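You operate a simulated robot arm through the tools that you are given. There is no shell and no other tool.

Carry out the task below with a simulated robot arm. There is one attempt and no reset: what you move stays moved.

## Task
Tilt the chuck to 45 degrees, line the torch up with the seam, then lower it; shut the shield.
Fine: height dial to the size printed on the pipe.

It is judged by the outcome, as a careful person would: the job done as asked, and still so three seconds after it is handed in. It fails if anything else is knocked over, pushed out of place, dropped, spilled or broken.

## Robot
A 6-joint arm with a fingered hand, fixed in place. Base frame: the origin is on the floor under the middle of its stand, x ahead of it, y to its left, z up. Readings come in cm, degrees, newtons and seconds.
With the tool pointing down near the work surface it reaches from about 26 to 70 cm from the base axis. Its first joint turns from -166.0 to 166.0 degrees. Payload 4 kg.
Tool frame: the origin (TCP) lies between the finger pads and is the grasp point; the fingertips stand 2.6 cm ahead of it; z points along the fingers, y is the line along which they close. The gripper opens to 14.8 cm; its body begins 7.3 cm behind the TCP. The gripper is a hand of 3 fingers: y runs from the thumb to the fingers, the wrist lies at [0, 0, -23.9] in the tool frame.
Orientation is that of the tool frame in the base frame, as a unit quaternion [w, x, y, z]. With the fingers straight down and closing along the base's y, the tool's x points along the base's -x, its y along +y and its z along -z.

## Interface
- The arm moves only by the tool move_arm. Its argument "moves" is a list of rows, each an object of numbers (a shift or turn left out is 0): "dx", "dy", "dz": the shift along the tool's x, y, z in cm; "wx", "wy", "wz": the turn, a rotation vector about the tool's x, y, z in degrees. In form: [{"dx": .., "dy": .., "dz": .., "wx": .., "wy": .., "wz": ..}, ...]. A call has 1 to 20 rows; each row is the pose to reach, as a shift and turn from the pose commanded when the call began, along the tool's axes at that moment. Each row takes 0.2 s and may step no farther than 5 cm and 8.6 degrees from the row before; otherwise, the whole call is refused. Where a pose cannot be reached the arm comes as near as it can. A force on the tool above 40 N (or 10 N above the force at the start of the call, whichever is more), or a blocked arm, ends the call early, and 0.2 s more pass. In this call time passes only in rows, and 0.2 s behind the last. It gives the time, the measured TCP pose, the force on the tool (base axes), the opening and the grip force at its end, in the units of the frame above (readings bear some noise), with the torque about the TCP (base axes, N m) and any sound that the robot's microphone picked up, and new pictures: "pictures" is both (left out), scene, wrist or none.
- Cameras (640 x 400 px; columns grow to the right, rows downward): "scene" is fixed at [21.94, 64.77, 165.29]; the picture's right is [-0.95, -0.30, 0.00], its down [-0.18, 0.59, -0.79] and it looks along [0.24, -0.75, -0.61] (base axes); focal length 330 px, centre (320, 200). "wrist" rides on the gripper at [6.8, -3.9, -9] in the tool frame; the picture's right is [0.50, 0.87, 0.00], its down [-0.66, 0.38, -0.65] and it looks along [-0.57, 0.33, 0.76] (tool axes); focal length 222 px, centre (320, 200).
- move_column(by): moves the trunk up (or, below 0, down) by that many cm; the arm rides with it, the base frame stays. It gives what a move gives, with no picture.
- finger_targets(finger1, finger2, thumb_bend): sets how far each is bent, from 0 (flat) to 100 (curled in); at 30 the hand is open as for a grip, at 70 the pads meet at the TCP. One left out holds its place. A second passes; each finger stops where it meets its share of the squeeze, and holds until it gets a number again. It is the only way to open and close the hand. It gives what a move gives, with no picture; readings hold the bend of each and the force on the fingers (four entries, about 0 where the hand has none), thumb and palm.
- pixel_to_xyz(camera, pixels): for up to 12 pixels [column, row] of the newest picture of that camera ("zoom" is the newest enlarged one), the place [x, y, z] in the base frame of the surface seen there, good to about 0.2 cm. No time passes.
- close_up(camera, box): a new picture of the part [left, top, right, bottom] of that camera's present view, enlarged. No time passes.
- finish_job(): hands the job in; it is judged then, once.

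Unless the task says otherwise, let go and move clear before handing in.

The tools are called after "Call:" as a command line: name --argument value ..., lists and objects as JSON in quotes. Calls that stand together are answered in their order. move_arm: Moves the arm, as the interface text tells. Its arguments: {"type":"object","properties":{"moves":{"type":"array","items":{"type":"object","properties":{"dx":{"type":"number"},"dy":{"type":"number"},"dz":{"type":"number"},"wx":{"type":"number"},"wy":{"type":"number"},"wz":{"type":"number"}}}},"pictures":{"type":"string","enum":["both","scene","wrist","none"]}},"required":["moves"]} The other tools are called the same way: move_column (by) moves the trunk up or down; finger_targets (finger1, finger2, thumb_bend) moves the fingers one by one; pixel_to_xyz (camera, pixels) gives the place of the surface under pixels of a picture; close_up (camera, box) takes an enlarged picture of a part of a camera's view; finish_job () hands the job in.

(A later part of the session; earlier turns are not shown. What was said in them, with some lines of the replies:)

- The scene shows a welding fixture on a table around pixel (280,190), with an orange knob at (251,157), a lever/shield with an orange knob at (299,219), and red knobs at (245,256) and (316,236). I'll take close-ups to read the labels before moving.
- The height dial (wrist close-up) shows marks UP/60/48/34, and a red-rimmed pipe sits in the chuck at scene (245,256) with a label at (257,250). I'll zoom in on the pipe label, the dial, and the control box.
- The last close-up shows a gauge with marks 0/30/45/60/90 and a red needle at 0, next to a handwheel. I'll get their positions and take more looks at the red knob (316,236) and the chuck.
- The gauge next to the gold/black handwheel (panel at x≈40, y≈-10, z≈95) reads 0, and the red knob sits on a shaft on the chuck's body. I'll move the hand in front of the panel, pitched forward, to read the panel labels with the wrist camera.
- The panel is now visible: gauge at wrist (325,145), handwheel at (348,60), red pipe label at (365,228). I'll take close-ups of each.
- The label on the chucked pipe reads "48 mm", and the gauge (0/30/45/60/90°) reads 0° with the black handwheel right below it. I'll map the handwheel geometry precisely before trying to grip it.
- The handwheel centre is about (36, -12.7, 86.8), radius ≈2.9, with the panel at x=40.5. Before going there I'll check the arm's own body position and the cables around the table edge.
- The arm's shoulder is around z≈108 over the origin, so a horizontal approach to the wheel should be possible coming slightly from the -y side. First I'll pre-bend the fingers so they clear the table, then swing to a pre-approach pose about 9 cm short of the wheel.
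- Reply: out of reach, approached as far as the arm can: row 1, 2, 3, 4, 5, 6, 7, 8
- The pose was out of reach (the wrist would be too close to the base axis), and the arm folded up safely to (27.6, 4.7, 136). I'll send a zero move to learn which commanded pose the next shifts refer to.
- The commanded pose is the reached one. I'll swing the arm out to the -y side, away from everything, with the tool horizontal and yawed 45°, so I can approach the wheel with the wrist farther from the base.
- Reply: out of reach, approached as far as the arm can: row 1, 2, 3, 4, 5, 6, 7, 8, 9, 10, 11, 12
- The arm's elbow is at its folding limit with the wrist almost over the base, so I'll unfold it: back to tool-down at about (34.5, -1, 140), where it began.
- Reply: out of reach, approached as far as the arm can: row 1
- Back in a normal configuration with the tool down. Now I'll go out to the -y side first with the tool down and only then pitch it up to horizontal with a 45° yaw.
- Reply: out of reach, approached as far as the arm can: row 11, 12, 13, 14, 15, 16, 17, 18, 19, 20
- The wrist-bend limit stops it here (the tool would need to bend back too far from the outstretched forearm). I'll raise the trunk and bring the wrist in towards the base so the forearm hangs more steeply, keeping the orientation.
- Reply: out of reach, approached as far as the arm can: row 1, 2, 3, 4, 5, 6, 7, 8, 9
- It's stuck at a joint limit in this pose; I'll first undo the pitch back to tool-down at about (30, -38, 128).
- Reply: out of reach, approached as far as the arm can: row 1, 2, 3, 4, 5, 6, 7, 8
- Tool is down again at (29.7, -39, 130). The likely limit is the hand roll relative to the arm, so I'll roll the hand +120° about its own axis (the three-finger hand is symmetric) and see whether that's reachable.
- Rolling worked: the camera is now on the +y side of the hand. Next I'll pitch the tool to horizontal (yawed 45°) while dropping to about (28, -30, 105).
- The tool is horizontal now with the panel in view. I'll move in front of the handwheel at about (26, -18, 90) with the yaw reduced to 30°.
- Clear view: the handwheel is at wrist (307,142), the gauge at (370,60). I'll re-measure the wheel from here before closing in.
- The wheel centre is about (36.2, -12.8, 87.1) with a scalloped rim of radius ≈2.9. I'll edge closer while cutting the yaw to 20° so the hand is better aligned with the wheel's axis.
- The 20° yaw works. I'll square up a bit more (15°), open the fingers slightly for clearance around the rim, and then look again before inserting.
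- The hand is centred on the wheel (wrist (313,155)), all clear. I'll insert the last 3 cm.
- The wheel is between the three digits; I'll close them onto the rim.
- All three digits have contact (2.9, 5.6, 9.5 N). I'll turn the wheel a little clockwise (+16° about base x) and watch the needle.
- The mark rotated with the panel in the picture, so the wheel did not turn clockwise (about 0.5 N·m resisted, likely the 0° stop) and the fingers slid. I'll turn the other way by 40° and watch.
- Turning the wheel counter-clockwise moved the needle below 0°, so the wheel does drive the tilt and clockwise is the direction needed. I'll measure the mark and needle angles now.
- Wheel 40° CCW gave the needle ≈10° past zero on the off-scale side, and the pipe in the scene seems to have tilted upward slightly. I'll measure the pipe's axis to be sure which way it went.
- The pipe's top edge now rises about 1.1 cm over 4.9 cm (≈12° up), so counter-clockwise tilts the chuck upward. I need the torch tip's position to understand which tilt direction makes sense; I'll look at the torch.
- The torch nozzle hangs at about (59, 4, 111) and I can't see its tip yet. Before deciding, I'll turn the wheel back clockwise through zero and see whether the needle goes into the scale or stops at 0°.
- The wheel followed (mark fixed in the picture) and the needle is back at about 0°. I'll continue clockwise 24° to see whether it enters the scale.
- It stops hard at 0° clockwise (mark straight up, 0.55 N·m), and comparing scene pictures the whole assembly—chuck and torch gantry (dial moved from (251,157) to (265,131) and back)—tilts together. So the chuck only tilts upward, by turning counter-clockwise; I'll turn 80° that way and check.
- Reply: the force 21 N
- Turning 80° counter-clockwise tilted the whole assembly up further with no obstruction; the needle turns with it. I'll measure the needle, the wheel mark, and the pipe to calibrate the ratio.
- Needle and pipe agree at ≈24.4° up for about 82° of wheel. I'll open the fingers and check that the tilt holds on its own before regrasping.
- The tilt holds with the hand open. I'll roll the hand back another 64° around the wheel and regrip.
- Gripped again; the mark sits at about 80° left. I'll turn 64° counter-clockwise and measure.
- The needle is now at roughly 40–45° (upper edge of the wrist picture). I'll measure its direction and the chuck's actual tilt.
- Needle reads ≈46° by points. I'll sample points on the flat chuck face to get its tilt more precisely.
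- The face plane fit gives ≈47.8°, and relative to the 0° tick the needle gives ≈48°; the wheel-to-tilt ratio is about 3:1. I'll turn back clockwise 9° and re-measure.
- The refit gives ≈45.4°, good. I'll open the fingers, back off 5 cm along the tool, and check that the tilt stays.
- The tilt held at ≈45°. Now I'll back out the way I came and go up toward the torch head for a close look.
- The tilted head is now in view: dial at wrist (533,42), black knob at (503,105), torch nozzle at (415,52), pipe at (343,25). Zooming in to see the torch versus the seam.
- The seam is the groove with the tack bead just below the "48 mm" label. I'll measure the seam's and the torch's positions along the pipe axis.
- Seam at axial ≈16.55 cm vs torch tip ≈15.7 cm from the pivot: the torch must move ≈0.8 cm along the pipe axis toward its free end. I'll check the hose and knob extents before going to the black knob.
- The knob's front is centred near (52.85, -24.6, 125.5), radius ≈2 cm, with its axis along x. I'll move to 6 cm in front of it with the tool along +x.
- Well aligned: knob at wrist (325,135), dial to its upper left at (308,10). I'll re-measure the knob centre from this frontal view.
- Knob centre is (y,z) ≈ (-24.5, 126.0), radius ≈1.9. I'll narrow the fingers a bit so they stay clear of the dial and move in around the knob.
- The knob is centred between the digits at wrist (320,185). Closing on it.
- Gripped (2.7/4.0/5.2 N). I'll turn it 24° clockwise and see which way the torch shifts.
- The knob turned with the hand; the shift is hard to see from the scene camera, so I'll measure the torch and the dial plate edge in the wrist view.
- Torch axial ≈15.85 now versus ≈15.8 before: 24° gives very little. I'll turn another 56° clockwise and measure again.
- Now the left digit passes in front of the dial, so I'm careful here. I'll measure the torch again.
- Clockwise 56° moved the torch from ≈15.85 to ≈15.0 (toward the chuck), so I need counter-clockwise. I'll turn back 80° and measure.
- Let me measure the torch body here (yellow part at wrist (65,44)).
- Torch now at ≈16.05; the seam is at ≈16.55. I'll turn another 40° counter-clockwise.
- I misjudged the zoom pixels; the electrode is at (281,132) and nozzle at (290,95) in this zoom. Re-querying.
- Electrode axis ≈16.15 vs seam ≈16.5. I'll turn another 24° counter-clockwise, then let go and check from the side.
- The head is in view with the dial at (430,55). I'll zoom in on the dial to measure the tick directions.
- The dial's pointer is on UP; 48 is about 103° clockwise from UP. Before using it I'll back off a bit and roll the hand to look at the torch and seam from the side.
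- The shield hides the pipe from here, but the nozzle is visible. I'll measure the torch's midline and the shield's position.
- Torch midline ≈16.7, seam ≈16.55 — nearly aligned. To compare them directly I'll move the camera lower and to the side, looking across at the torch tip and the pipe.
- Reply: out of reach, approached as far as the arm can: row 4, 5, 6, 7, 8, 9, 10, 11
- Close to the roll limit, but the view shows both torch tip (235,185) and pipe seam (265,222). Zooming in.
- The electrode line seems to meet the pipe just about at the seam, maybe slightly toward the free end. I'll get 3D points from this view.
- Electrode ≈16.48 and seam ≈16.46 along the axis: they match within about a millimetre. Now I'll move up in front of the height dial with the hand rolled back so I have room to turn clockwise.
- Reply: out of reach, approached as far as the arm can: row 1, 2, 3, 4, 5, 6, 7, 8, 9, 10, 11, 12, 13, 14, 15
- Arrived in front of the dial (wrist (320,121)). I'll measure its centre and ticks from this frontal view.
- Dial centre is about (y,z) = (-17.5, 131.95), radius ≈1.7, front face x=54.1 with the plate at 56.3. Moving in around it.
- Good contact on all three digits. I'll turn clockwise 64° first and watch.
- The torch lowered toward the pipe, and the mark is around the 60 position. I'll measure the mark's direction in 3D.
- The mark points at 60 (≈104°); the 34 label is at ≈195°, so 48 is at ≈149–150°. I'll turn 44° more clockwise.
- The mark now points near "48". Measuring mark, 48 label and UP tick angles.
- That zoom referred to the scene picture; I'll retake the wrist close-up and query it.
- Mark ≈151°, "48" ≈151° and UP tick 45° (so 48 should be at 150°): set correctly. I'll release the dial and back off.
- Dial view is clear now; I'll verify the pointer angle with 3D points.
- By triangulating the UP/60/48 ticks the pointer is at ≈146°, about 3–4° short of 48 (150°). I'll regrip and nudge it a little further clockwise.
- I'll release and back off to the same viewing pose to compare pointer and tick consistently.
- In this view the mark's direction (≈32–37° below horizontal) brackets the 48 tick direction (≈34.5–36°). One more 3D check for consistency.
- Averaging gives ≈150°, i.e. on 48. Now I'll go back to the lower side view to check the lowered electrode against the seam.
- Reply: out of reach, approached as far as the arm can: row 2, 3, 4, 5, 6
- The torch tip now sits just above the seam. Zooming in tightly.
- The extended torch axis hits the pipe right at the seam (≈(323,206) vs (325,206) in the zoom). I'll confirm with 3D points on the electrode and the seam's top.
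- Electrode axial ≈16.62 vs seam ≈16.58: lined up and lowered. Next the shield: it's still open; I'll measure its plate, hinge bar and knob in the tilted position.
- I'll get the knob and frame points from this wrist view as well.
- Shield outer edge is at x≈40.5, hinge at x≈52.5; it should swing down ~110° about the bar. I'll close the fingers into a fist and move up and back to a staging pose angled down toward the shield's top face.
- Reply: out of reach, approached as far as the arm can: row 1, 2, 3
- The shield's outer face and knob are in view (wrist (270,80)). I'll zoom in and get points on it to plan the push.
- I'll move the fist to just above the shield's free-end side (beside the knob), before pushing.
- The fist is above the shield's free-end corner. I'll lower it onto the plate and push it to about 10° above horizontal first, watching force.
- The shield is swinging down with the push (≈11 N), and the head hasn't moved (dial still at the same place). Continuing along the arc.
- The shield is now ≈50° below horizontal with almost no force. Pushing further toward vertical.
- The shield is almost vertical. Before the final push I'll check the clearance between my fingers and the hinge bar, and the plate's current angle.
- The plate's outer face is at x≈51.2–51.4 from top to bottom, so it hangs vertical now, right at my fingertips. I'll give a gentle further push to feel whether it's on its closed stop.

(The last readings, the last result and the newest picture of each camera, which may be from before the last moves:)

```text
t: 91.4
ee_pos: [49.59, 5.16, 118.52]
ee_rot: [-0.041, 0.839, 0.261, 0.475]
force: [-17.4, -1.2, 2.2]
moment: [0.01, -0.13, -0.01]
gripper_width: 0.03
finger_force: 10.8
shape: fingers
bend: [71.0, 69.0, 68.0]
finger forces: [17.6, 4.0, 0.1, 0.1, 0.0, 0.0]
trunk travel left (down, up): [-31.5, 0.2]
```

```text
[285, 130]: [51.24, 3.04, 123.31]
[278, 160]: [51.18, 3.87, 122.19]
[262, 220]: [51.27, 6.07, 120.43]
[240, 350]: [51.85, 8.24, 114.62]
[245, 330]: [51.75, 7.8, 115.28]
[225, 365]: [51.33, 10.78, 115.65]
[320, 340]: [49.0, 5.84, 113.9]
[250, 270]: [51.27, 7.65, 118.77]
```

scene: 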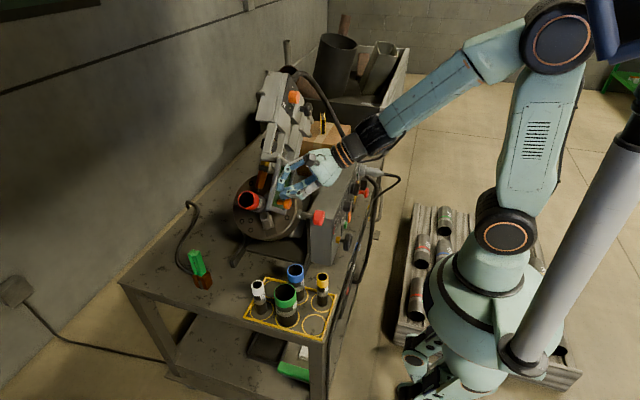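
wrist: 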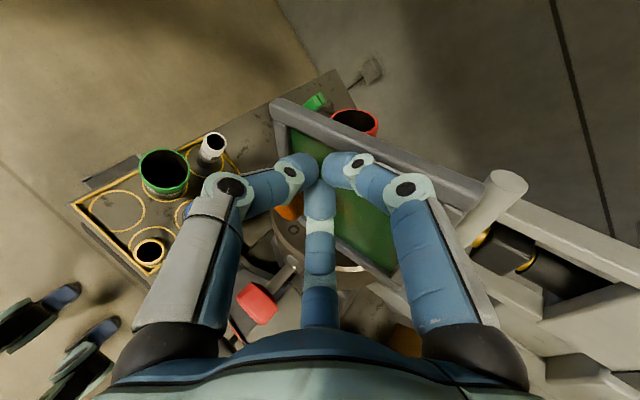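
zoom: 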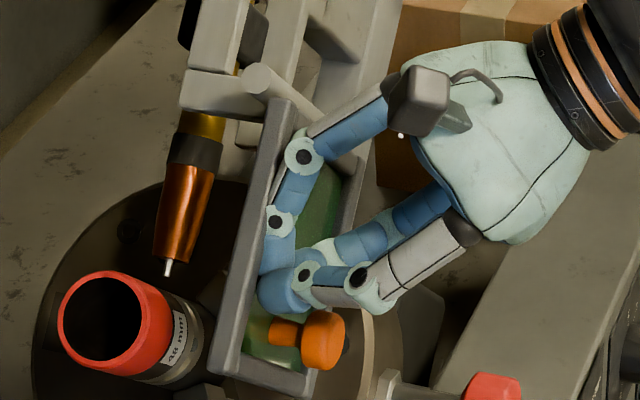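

It's on its stop (17 N) with the plate vertical at x≈51.2, so the shield is shut. I'll withdraw straight back along the tool axis.

Call:
move_arm --moves '[{"dz": -1.5}, {"dz": -4}, {"dz": -8}, {"dz": -12}, {"dz": -16}]' --pictures "both"

Call:
close_up --camera "scene" --box '[220, 80, 348, 250]'

Call:
close_up --camera "wrist" --box '[200, 0, 440, 170]'

```text
t: 92.6
ee_pos: [37.05, -0.01, 127.34]
ee_rot: [-0.043, 0.839, 0.261, 0.475]
force: [-0.6, 0.1, -0.9]
moment: [-0.01, -0.01, 0.0]
gripper_width: 0.17
finger_force: 0.0
shape: fingers
bend: [69.0, 69.0, 69.0]
finger forces: [0.1, 0.0, 0.0, 0.1, 0.0, 0.0]
trunk travel left (down, up): [-31.5, 0.2]
```

scene: 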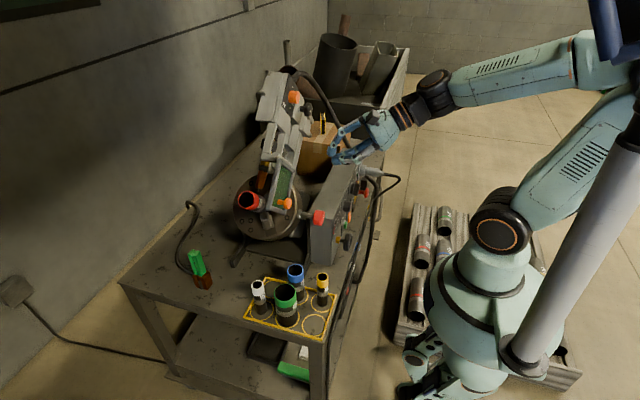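
wrist: 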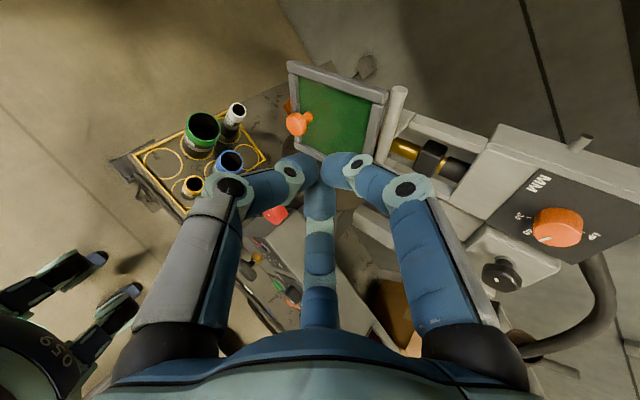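

```text
2.35 times, centred on (284, 165) of scene
```

zoom: 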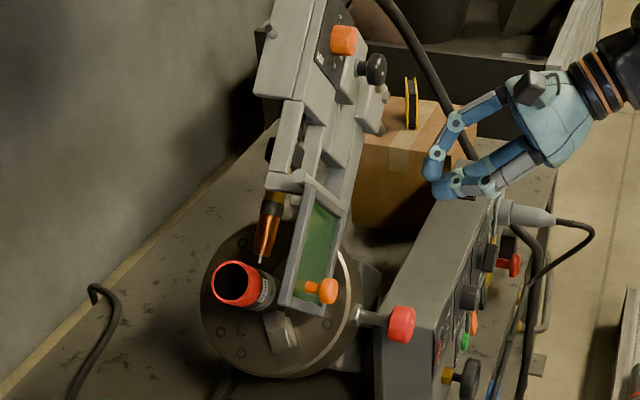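

```text
2.35 times, centred on (320, 85) of wrist
```

zoom: 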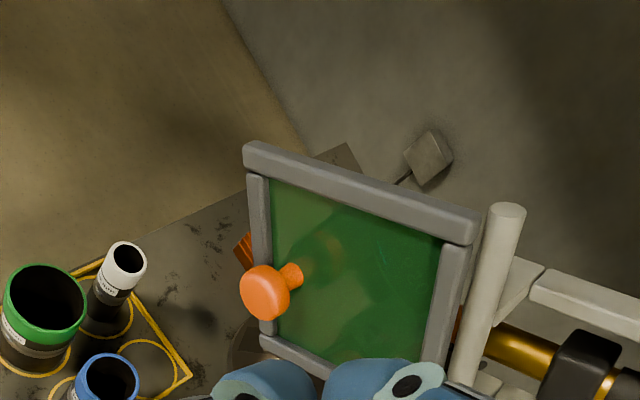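

The shield stays shut. Now I'll re-verify the chuck tilt and plate angle from the scene.

Call:
close_up --camera "scene" --box '[220, 140, 348, 250]'

Call:
pixel_to_xyz --camera "zoom" --pixels '[[165, 260], [220, 310], [220, 285], [330, 270], [345, 240], [170, 215], [250, 140], [190, 160], [215, 140], [290, 330], [310, 300], [250, 340]]'

Call:
pixel_to_xyz --camera "zoom" --pixels '[[285, 60], [275, 120], [265, 170], [255, 225], [320, 110], [310, 180], [290, 220], [300, 100], [335, 90], [325, 200], [241, 160], [243, 150]]'

```text
3.64 times, centred on (284, 195) of scene
```

zoom: 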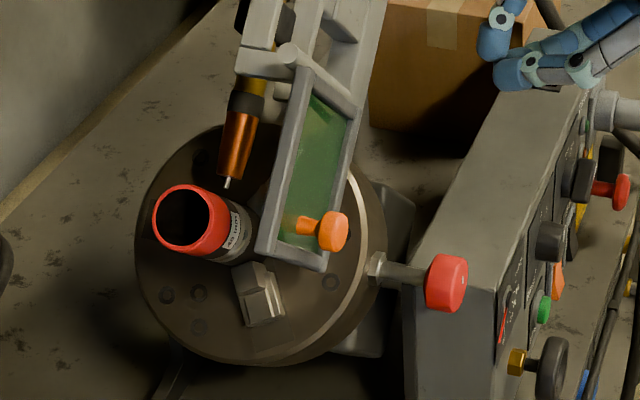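

```text
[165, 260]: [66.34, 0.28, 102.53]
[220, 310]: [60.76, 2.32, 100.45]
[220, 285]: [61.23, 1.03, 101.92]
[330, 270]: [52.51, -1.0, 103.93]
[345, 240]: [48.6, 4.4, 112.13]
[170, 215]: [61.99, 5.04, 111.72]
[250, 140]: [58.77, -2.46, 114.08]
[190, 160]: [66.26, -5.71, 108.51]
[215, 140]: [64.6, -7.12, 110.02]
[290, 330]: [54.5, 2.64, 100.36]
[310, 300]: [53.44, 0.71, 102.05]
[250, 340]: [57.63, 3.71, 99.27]
```

```text
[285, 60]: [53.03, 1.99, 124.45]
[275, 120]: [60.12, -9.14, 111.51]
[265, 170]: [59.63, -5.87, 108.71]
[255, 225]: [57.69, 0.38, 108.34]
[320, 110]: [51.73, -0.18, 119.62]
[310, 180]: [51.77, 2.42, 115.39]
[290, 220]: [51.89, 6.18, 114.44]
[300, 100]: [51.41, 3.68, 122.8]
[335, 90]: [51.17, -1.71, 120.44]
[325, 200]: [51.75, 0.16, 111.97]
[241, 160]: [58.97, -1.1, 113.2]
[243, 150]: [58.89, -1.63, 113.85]
```

Tilt remains ≈45°, the shield is vertical. A last check of the dial pointer and the torch from here.

Call:
close_up --camera "wrist" --box '[500, 180, 620, 270]'

Call:
pixel_to_xyz --camera "zoom" --pixels '[[300, 200], [240, 300], [280, 320], [140, 230], [160, 300], [480, 290], [440, 200], [220, 310], [260, 290]]'

Call:
close_up --camera "scene" --box '[235, 165, 283, 215]'

```text
4.44 times, centred on (560, 225) of wrist
```

zoom: 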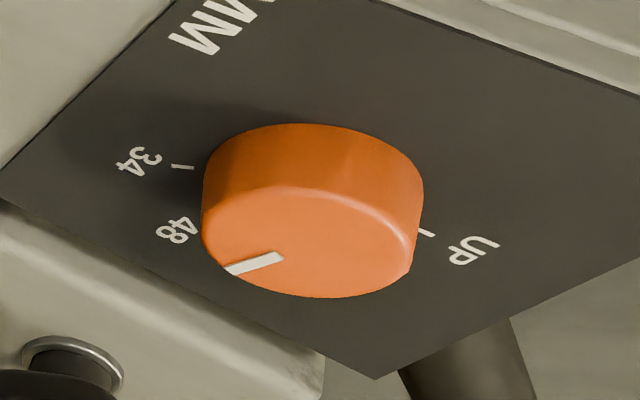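

```text
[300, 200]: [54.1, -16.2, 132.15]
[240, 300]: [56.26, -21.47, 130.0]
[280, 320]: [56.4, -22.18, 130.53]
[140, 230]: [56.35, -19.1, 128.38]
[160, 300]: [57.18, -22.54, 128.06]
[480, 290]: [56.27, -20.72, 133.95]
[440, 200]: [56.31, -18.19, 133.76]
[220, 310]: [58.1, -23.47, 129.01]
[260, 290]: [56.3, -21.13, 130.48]
```

```text
8.00 times, centred on (259, 190) of scene
```

zoom: 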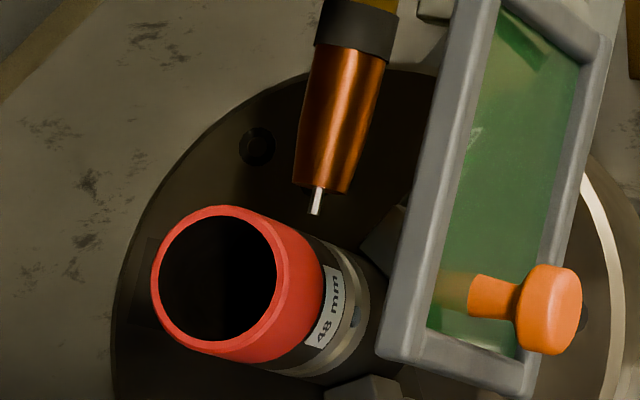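

The pointer here looks slightly past the 48 direction; I'll zoom further to quantify.

Call:
close_up --camera "wrist" --box '[520, 195, 600, 250]'

Call:
pixel_to_xyz --camera "zoom" --pixels '[[120, 110], [475, 205], [275, 245], [200, 265], [240, 254], [290, 155], [300, 300], [165, 235], [450, 250], [110, 200], [515, 220], [300, 230]]'

```text
7.27 times, centred on (560, 222) of wrist
```

zoom: 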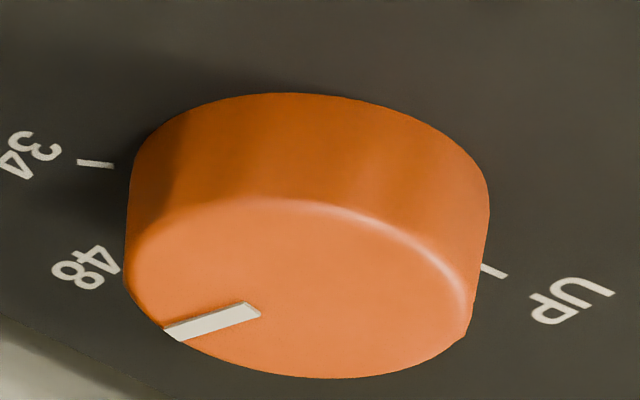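

```text
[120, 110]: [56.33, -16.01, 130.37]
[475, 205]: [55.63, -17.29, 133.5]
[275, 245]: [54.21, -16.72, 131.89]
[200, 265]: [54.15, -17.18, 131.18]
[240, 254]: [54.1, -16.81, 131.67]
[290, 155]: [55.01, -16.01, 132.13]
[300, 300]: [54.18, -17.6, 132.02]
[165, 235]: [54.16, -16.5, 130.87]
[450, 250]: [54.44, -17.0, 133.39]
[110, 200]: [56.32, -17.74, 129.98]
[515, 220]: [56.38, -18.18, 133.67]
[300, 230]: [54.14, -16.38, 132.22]
```

Call:
pixel_to_xyz --camera "zoom" --pixels '[[248, 312], [230, 317], [210, 322], [190, 328], [180, 331], [96, 163], [494, 271], [127, 255], [470, 330], [290, 375], [290, 205], [300, 290]]'

```text
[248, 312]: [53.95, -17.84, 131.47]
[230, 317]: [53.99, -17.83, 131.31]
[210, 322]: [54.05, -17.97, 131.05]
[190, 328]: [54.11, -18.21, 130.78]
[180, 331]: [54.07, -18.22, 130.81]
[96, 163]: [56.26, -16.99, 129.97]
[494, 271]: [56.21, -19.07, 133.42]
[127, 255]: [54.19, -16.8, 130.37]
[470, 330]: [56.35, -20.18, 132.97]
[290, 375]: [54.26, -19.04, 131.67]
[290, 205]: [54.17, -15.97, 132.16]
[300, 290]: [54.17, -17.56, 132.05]
```

The pointer measures 150°, exactly on 48. One last check of the electrode position after the shield push.

Call:
close_up --camera "scene" --box '[235, 165, 283, 215]'

Call:
pixel_to_xyz --camera "zoom" --pixels '[[317, 195], [316, 203], [315, 209], [322, 170], [335, 120], [350, 320], [355, 315], [345, 335], [335, 130], [358, 300]]'

```text
8.00 times, centred on (259, 190) of scene
```

zoom: 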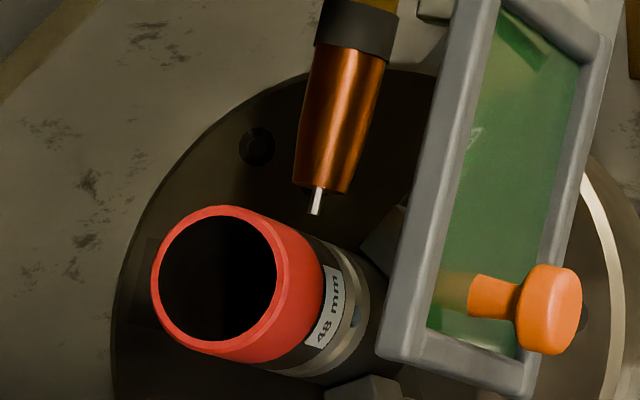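

```text
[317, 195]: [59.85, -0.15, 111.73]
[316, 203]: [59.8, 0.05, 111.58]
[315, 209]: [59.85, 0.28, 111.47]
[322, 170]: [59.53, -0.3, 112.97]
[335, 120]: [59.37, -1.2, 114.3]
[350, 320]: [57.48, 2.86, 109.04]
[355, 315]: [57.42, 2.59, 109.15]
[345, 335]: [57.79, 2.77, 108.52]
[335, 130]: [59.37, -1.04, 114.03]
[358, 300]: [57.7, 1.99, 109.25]
```

Electrode and seam still agree within about a millimetre, tilt ≈45°, dial on 48, shield shut. I'll move the arm well clear and take a final look before handing in.

Call:
move_arm --moves '[{"dx": 1.35, "dy": 1.7, "dz": -3.38}, {"dx": 2.69, "dy": 3.4, "dz": -6.77}, {"dx": 4.04, "dy": 5.09, "dz": -10.15}, {"dx": 5.38, "dy": 6.79, "dz": -13.53}]' --pictures "both"

Call:
close_up --camera "scene" --box '[180, 60, 420, 340]'

```text
t: 93.6
ee_pos: [32.86, -8.24, 139.63]
ee_rot: [-0.05, 0.841, 0.259, 0.472]
force: [0.1, -0.4, 0.8]
moment: [0.01, -0.02, 0.0]
gripper_width: 0.17
finger_force: 0.0
shape: fingers
bend: [69.0, 69.0, 69.0]
finger forces: [0.0, 0.1, 0.0, 0.1, 0.1, 0.1]
trunk travel left (down, up): [-31.5, 0.2]
```

scene: 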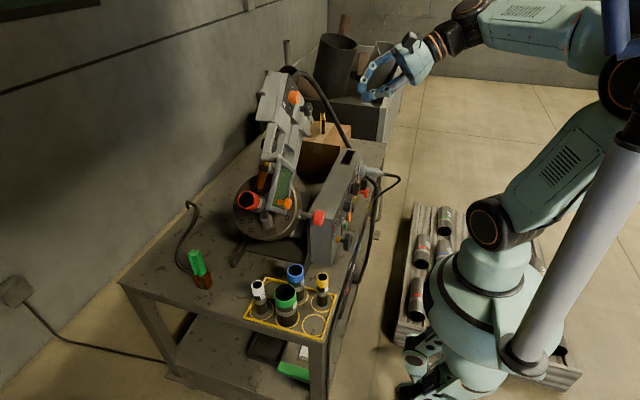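
wrist: 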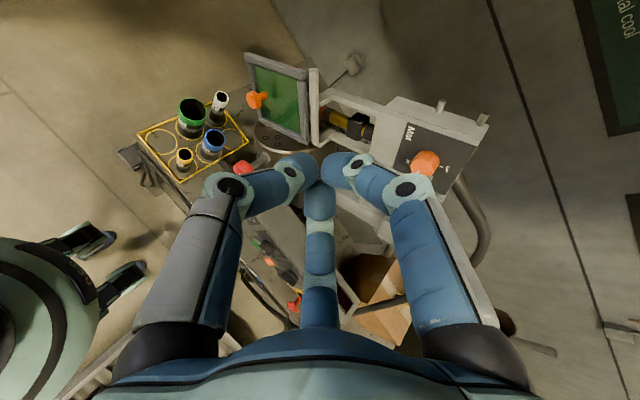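

```text
1.43 times, centred on (300, 200) of scene
```

zoom: 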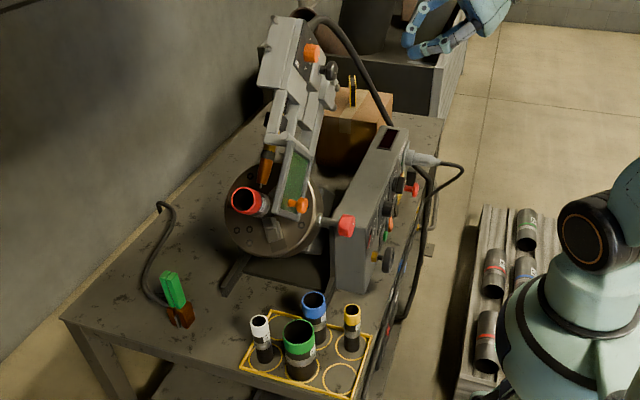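

Everything else is in place (pipes in the rack, box, cables undisturbed): chuck at ≈45°, torch on the seam at 48, shield shut, arm clear. Handing in.

Call:
finish_job

```text
The job is handed in.
```

The job is handed in: the chuck is tilted, the torch is on the seam and lowered, and the shield is shut. I don't have the judge's result.

- **Chuck tilt:** about 45°, measured from points on the chuck face. The handwheel stops hard at 0° one way and only tilts the pipe upward. Upward, the gauge needle moves to the unmarked side of its scale, so I set the angle from the chuck itself, not the printed marks.
- **Torch:** the electrode is within about 1 mm of the seam along the pipe, and the torch is lowered.
- **Height dial:** on 48, which is the size printed on the pipe (48 mm).
- **Shield:** swung down to its stop, and it stayed there when I let go.

The arm is clear of the fixture. In the last pictures the loose pipes, carton and cables are where they started.
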